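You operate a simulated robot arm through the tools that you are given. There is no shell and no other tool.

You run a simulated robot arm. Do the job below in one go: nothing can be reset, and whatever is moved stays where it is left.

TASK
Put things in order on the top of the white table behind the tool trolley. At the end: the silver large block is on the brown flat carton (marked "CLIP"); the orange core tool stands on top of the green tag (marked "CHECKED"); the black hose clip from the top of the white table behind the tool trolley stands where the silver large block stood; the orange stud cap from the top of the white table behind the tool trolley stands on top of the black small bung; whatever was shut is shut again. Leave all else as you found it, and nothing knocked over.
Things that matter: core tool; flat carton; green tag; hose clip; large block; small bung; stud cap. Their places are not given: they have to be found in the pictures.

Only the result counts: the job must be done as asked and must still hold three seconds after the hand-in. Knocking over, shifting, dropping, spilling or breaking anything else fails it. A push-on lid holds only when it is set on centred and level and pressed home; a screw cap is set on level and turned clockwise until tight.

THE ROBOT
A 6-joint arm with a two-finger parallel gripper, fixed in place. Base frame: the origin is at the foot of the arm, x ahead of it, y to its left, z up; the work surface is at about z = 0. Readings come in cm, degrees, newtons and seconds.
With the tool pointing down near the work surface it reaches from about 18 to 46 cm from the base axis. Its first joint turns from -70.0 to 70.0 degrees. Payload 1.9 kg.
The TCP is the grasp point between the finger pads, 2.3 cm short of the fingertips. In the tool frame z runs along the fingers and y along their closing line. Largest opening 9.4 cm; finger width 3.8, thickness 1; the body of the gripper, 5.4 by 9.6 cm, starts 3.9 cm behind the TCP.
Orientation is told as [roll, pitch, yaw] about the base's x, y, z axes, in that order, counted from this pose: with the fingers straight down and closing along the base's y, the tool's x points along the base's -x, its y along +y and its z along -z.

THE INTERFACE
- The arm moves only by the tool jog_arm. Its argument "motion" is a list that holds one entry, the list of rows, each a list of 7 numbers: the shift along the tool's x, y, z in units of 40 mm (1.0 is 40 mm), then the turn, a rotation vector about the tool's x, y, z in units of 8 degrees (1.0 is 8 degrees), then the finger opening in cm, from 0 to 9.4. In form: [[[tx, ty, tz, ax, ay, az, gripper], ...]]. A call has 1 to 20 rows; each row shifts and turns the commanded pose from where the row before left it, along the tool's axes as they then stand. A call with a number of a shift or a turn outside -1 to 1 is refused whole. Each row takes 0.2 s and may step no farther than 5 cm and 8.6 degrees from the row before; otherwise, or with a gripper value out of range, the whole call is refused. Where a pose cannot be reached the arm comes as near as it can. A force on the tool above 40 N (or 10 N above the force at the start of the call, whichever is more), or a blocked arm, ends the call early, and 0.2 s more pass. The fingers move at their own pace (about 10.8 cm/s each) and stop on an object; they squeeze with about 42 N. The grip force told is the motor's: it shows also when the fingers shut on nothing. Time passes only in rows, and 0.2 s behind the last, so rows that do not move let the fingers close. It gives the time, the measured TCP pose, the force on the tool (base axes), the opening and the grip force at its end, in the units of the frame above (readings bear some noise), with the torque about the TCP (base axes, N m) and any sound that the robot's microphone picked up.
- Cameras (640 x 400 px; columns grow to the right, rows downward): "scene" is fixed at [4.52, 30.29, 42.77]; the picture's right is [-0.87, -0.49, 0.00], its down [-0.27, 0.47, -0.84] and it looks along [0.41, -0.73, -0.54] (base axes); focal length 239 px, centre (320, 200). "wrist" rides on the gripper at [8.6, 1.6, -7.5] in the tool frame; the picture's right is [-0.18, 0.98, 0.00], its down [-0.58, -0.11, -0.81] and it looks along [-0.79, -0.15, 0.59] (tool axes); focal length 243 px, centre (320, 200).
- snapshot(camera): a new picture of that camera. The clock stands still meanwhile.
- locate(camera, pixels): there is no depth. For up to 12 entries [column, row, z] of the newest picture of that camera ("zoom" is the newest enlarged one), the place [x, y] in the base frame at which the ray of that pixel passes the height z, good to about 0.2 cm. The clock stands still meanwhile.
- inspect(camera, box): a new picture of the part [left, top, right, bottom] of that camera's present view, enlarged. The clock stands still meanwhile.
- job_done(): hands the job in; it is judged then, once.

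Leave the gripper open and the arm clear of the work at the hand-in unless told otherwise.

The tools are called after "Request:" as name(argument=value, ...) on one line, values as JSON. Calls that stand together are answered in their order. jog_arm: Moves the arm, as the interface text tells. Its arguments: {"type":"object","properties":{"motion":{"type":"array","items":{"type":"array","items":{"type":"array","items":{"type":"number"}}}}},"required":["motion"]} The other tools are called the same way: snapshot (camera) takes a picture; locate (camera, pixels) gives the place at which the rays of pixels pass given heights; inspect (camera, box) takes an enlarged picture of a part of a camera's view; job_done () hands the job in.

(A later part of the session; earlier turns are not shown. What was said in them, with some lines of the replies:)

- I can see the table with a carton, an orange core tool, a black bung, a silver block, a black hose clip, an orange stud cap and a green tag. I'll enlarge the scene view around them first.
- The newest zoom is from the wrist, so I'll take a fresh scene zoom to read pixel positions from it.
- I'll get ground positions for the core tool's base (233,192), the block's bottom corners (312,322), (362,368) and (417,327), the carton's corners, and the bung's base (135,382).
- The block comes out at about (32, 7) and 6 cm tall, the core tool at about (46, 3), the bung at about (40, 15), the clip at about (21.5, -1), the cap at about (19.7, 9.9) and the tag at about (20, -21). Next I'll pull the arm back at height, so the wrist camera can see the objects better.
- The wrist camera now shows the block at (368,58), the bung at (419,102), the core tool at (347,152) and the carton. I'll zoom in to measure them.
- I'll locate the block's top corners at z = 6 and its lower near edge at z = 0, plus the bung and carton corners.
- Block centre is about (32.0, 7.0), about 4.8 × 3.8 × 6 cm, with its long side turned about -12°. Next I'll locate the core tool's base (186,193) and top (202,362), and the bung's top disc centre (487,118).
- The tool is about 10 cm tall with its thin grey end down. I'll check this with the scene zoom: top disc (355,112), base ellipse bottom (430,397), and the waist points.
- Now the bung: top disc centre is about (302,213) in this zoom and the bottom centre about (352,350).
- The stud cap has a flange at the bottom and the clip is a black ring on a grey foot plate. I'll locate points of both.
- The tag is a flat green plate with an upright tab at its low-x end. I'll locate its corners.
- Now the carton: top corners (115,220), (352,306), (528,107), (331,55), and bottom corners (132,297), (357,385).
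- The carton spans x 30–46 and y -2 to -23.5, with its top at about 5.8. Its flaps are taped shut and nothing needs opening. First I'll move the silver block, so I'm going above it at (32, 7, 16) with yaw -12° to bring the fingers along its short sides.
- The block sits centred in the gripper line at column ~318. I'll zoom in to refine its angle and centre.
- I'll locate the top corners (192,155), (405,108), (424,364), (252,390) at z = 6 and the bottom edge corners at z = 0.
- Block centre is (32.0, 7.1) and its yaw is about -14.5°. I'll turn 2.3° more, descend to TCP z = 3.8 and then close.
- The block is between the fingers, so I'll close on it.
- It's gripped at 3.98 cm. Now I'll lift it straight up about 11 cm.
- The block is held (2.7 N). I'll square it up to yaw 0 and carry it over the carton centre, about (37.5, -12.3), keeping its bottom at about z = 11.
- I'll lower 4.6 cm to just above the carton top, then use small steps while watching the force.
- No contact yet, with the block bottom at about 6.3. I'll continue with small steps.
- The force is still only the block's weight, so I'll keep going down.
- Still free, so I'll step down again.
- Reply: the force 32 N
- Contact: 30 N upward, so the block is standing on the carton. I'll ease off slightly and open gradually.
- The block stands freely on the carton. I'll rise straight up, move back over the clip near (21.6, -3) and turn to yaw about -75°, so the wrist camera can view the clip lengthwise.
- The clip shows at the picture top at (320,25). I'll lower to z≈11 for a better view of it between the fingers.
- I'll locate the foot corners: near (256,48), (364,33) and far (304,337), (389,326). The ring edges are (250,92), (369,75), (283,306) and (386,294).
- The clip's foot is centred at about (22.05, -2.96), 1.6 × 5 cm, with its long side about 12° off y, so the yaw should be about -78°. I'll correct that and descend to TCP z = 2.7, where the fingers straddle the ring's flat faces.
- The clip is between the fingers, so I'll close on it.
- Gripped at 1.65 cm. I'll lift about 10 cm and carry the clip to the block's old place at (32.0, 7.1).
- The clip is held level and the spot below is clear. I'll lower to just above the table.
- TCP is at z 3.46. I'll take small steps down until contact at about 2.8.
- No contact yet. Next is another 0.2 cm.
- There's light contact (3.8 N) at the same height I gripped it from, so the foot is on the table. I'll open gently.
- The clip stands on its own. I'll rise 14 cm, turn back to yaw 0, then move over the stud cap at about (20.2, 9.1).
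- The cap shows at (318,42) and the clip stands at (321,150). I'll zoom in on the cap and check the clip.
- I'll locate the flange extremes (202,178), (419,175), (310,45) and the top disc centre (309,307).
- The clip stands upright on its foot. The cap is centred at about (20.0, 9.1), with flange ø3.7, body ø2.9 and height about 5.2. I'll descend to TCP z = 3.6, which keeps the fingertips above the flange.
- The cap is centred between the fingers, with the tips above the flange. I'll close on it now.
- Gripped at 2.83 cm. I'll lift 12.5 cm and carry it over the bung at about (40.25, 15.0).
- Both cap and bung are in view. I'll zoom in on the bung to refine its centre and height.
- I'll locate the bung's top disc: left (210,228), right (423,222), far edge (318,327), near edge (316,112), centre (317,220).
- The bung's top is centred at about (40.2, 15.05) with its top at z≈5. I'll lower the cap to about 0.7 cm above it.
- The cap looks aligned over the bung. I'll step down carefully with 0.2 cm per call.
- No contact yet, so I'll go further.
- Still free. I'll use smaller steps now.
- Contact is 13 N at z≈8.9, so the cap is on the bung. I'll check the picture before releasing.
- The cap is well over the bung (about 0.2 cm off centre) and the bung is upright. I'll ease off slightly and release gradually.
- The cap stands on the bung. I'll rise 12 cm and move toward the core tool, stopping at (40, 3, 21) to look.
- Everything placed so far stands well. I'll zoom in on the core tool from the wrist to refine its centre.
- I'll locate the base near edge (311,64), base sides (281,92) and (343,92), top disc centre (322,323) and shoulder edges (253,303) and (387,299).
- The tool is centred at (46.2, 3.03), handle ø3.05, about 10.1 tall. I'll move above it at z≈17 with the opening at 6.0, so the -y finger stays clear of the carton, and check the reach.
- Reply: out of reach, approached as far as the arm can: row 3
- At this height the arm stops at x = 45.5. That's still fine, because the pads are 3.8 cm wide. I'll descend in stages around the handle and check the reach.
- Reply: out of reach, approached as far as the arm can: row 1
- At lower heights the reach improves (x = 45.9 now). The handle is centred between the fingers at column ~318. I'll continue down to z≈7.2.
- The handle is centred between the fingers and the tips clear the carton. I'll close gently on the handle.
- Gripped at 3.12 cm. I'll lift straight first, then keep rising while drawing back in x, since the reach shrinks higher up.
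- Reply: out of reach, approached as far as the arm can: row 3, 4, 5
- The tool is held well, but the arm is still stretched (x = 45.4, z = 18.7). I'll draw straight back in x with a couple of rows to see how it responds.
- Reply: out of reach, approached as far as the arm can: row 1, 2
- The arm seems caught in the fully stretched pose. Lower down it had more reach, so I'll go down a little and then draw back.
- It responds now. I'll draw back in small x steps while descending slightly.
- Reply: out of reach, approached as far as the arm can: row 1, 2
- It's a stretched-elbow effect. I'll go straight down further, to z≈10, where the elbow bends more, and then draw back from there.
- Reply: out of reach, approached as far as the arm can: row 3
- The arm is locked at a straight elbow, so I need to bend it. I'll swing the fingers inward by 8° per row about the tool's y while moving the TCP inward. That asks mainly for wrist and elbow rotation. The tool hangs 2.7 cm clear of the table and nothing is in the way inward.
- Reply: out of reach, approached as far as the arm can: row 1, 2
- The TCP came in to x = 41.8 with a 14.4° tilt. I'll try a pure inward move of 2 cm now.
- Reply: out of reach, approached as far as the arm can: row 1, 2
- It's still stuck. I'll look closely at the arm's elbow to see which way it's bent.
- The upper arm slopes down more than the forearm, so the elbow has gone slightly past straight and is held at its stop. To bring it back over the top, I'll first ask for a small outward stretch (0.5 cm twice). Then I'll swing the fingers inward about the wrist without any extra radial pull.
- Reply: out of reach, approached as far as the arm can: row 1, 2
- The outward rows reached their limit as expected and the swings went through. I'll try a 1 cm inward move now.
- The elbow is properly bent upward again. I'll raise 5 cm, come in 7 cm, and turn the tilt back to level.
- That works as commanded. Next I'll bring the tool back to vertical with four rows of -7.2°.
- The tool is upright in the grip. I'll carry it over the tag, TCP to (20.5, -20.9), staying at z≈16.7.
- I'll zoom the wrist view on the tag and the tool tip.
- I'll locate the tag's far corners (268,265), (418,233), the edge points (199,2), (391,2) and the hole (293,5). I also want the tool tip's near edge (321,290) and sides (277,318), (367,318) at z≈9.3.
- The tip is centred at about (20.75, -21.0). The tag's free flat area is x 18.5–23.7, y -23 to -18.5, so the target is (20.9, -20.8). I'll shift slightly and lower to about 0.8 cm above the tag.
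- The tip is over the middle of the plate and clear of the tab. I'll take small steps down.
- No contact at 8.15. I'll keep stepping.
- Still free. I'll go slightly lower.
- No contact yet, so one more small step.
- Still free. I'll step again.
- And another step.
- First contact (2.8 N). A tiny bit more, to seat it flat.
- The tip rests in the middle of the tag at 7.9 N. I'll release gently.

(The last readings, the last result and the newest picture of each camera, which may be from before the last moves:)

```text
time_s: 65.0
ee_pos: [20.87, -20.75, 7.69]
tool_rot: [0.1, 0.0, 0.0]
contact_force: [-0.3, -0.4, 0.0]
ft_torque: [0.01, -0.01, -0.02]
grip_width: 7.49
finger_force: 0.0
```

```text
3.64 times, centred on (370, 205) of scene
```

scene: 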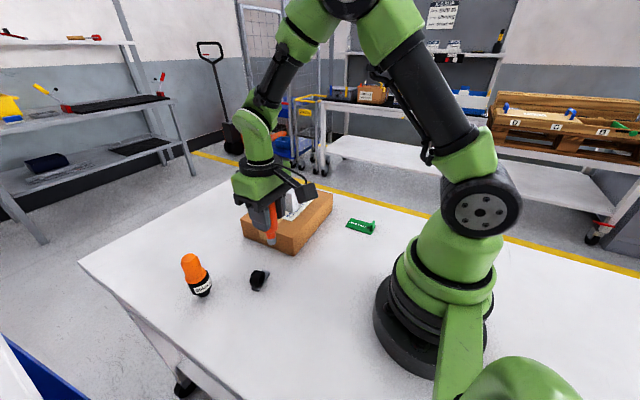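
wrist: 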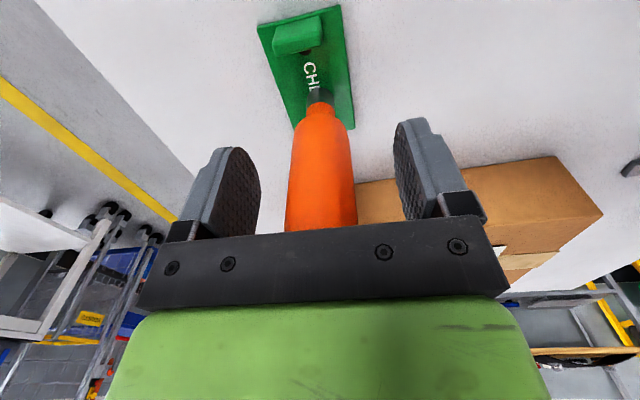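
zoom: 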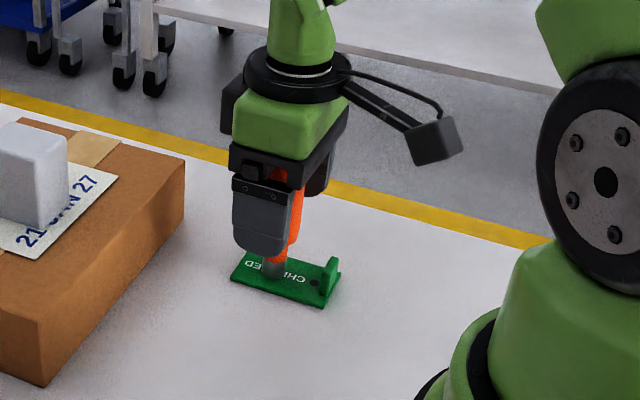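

The core tool stands freely on the tag. I'll rise straight up about 15 cm and then check everything.

Request:
jog_arm(motion=[[[0, 0, -0.3, 0, 0, 0, 7.5], [0, 0, -0.6, 0, 0, 0, 7.5], [0, 0, -0.9, 0, 0, 0, 8.0], [0, 0, -0.9, 0, 0, 0, 9.4], [0, 0, -0.9, 0, 0, 0, 9.4], [0.3, 0.5, -0.2, 0, 0, 0, 9.4], [0.0, 0.7, 0, 0, 0, 0, 9.4], [0.0, 0.7, 0, 0, 0, 0, 9.4], [0, 0.7, 0, 0, 0, 0, 9.4]]])

Request:
snapshot(camera="scene")

Request:
snapshot(camera="wrist")

```text
time_s: 67.0
ee_pos: [19.52, -10.17, 22.82]
tool_rot: [-0.1, -0.1, 0.0]
contact_force: [0.7, 0.2, 0.4]
ft_torque: [-0.02, 0.01, -0.01]
grip_width: 9.39
finger_force: 0.1
```

```text
taken
```

scene: 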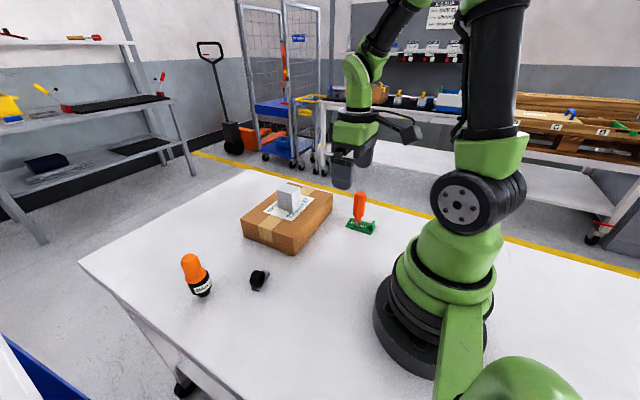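

```text
taken
```

wrist: 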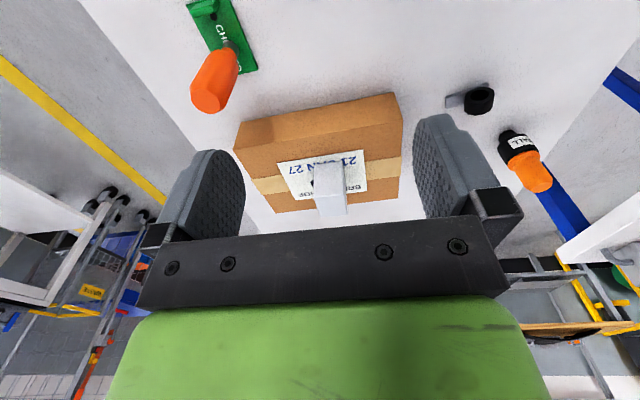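

All four items appear in place. I'll zoom in to check the final state.

Request:
inspect(camera="scene", box=[170, 170, 390, 310])

Request:
inspect(camera="scene", box=[235, 255, 285, 300])

```text
2.86 times, centred on (280, 240) of scene
```

zoom: 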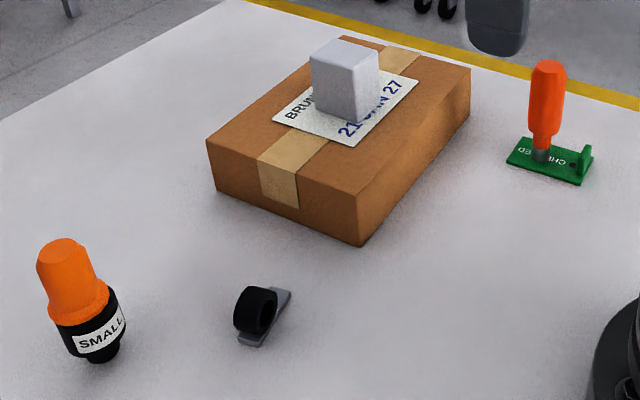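

```text
8.89 times, centred on (260, 278) of scene
```

zoom: 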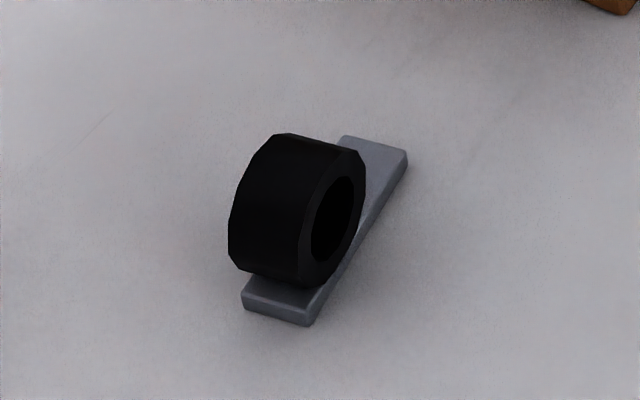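

I'll check the clip's foot corners: (243,308), (309,327), (408,163) and (347,137).

Request:
locate(camera="zoom", pixels=[[243, 310, 0], [309, 327, 0], [408, 163, 0], [347, 137, 0.4]])

```text
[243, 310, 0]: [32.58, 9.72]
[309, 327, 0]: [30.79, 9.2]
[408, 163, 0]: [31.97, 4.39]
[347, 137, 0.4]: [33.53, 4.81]
```

The clip's centre is about (32.2, 7.0), within about 0.2 cm of the block's old place. The block is on the carton, the cap is on the bung and the core tool is on the tag. I opened nothing, the gripper is open and the arm is clear, so I'm handing the job in.

Request:
job_done()

```text
The job is handed in.
```

I've handed the job in with all four items placed. In the last pictures they were all upright, and nothing else had been knocked over or moved:

- **Silver large block:** it stands on the brown carton marked "CLIP", near the middle.
- **Black hose clip:** it stands where the block stood, within about 0.2 cm.
- **Orange stud cap:** it stands on the black small bung, about 0.2 cm off centre.
- **Orange core tool:** it stands upright on the flat part of the green tag marked "CHECKED", clear of the tag's tab.

I opened nothing, so there was nothing to shut again. The gripper is open and the arm is clear of the work.

While I was lifting the core tool, the arm locked at full stretch. I tilted the tool up to about 29° in the air to free it, then levelled it again before setting it down.
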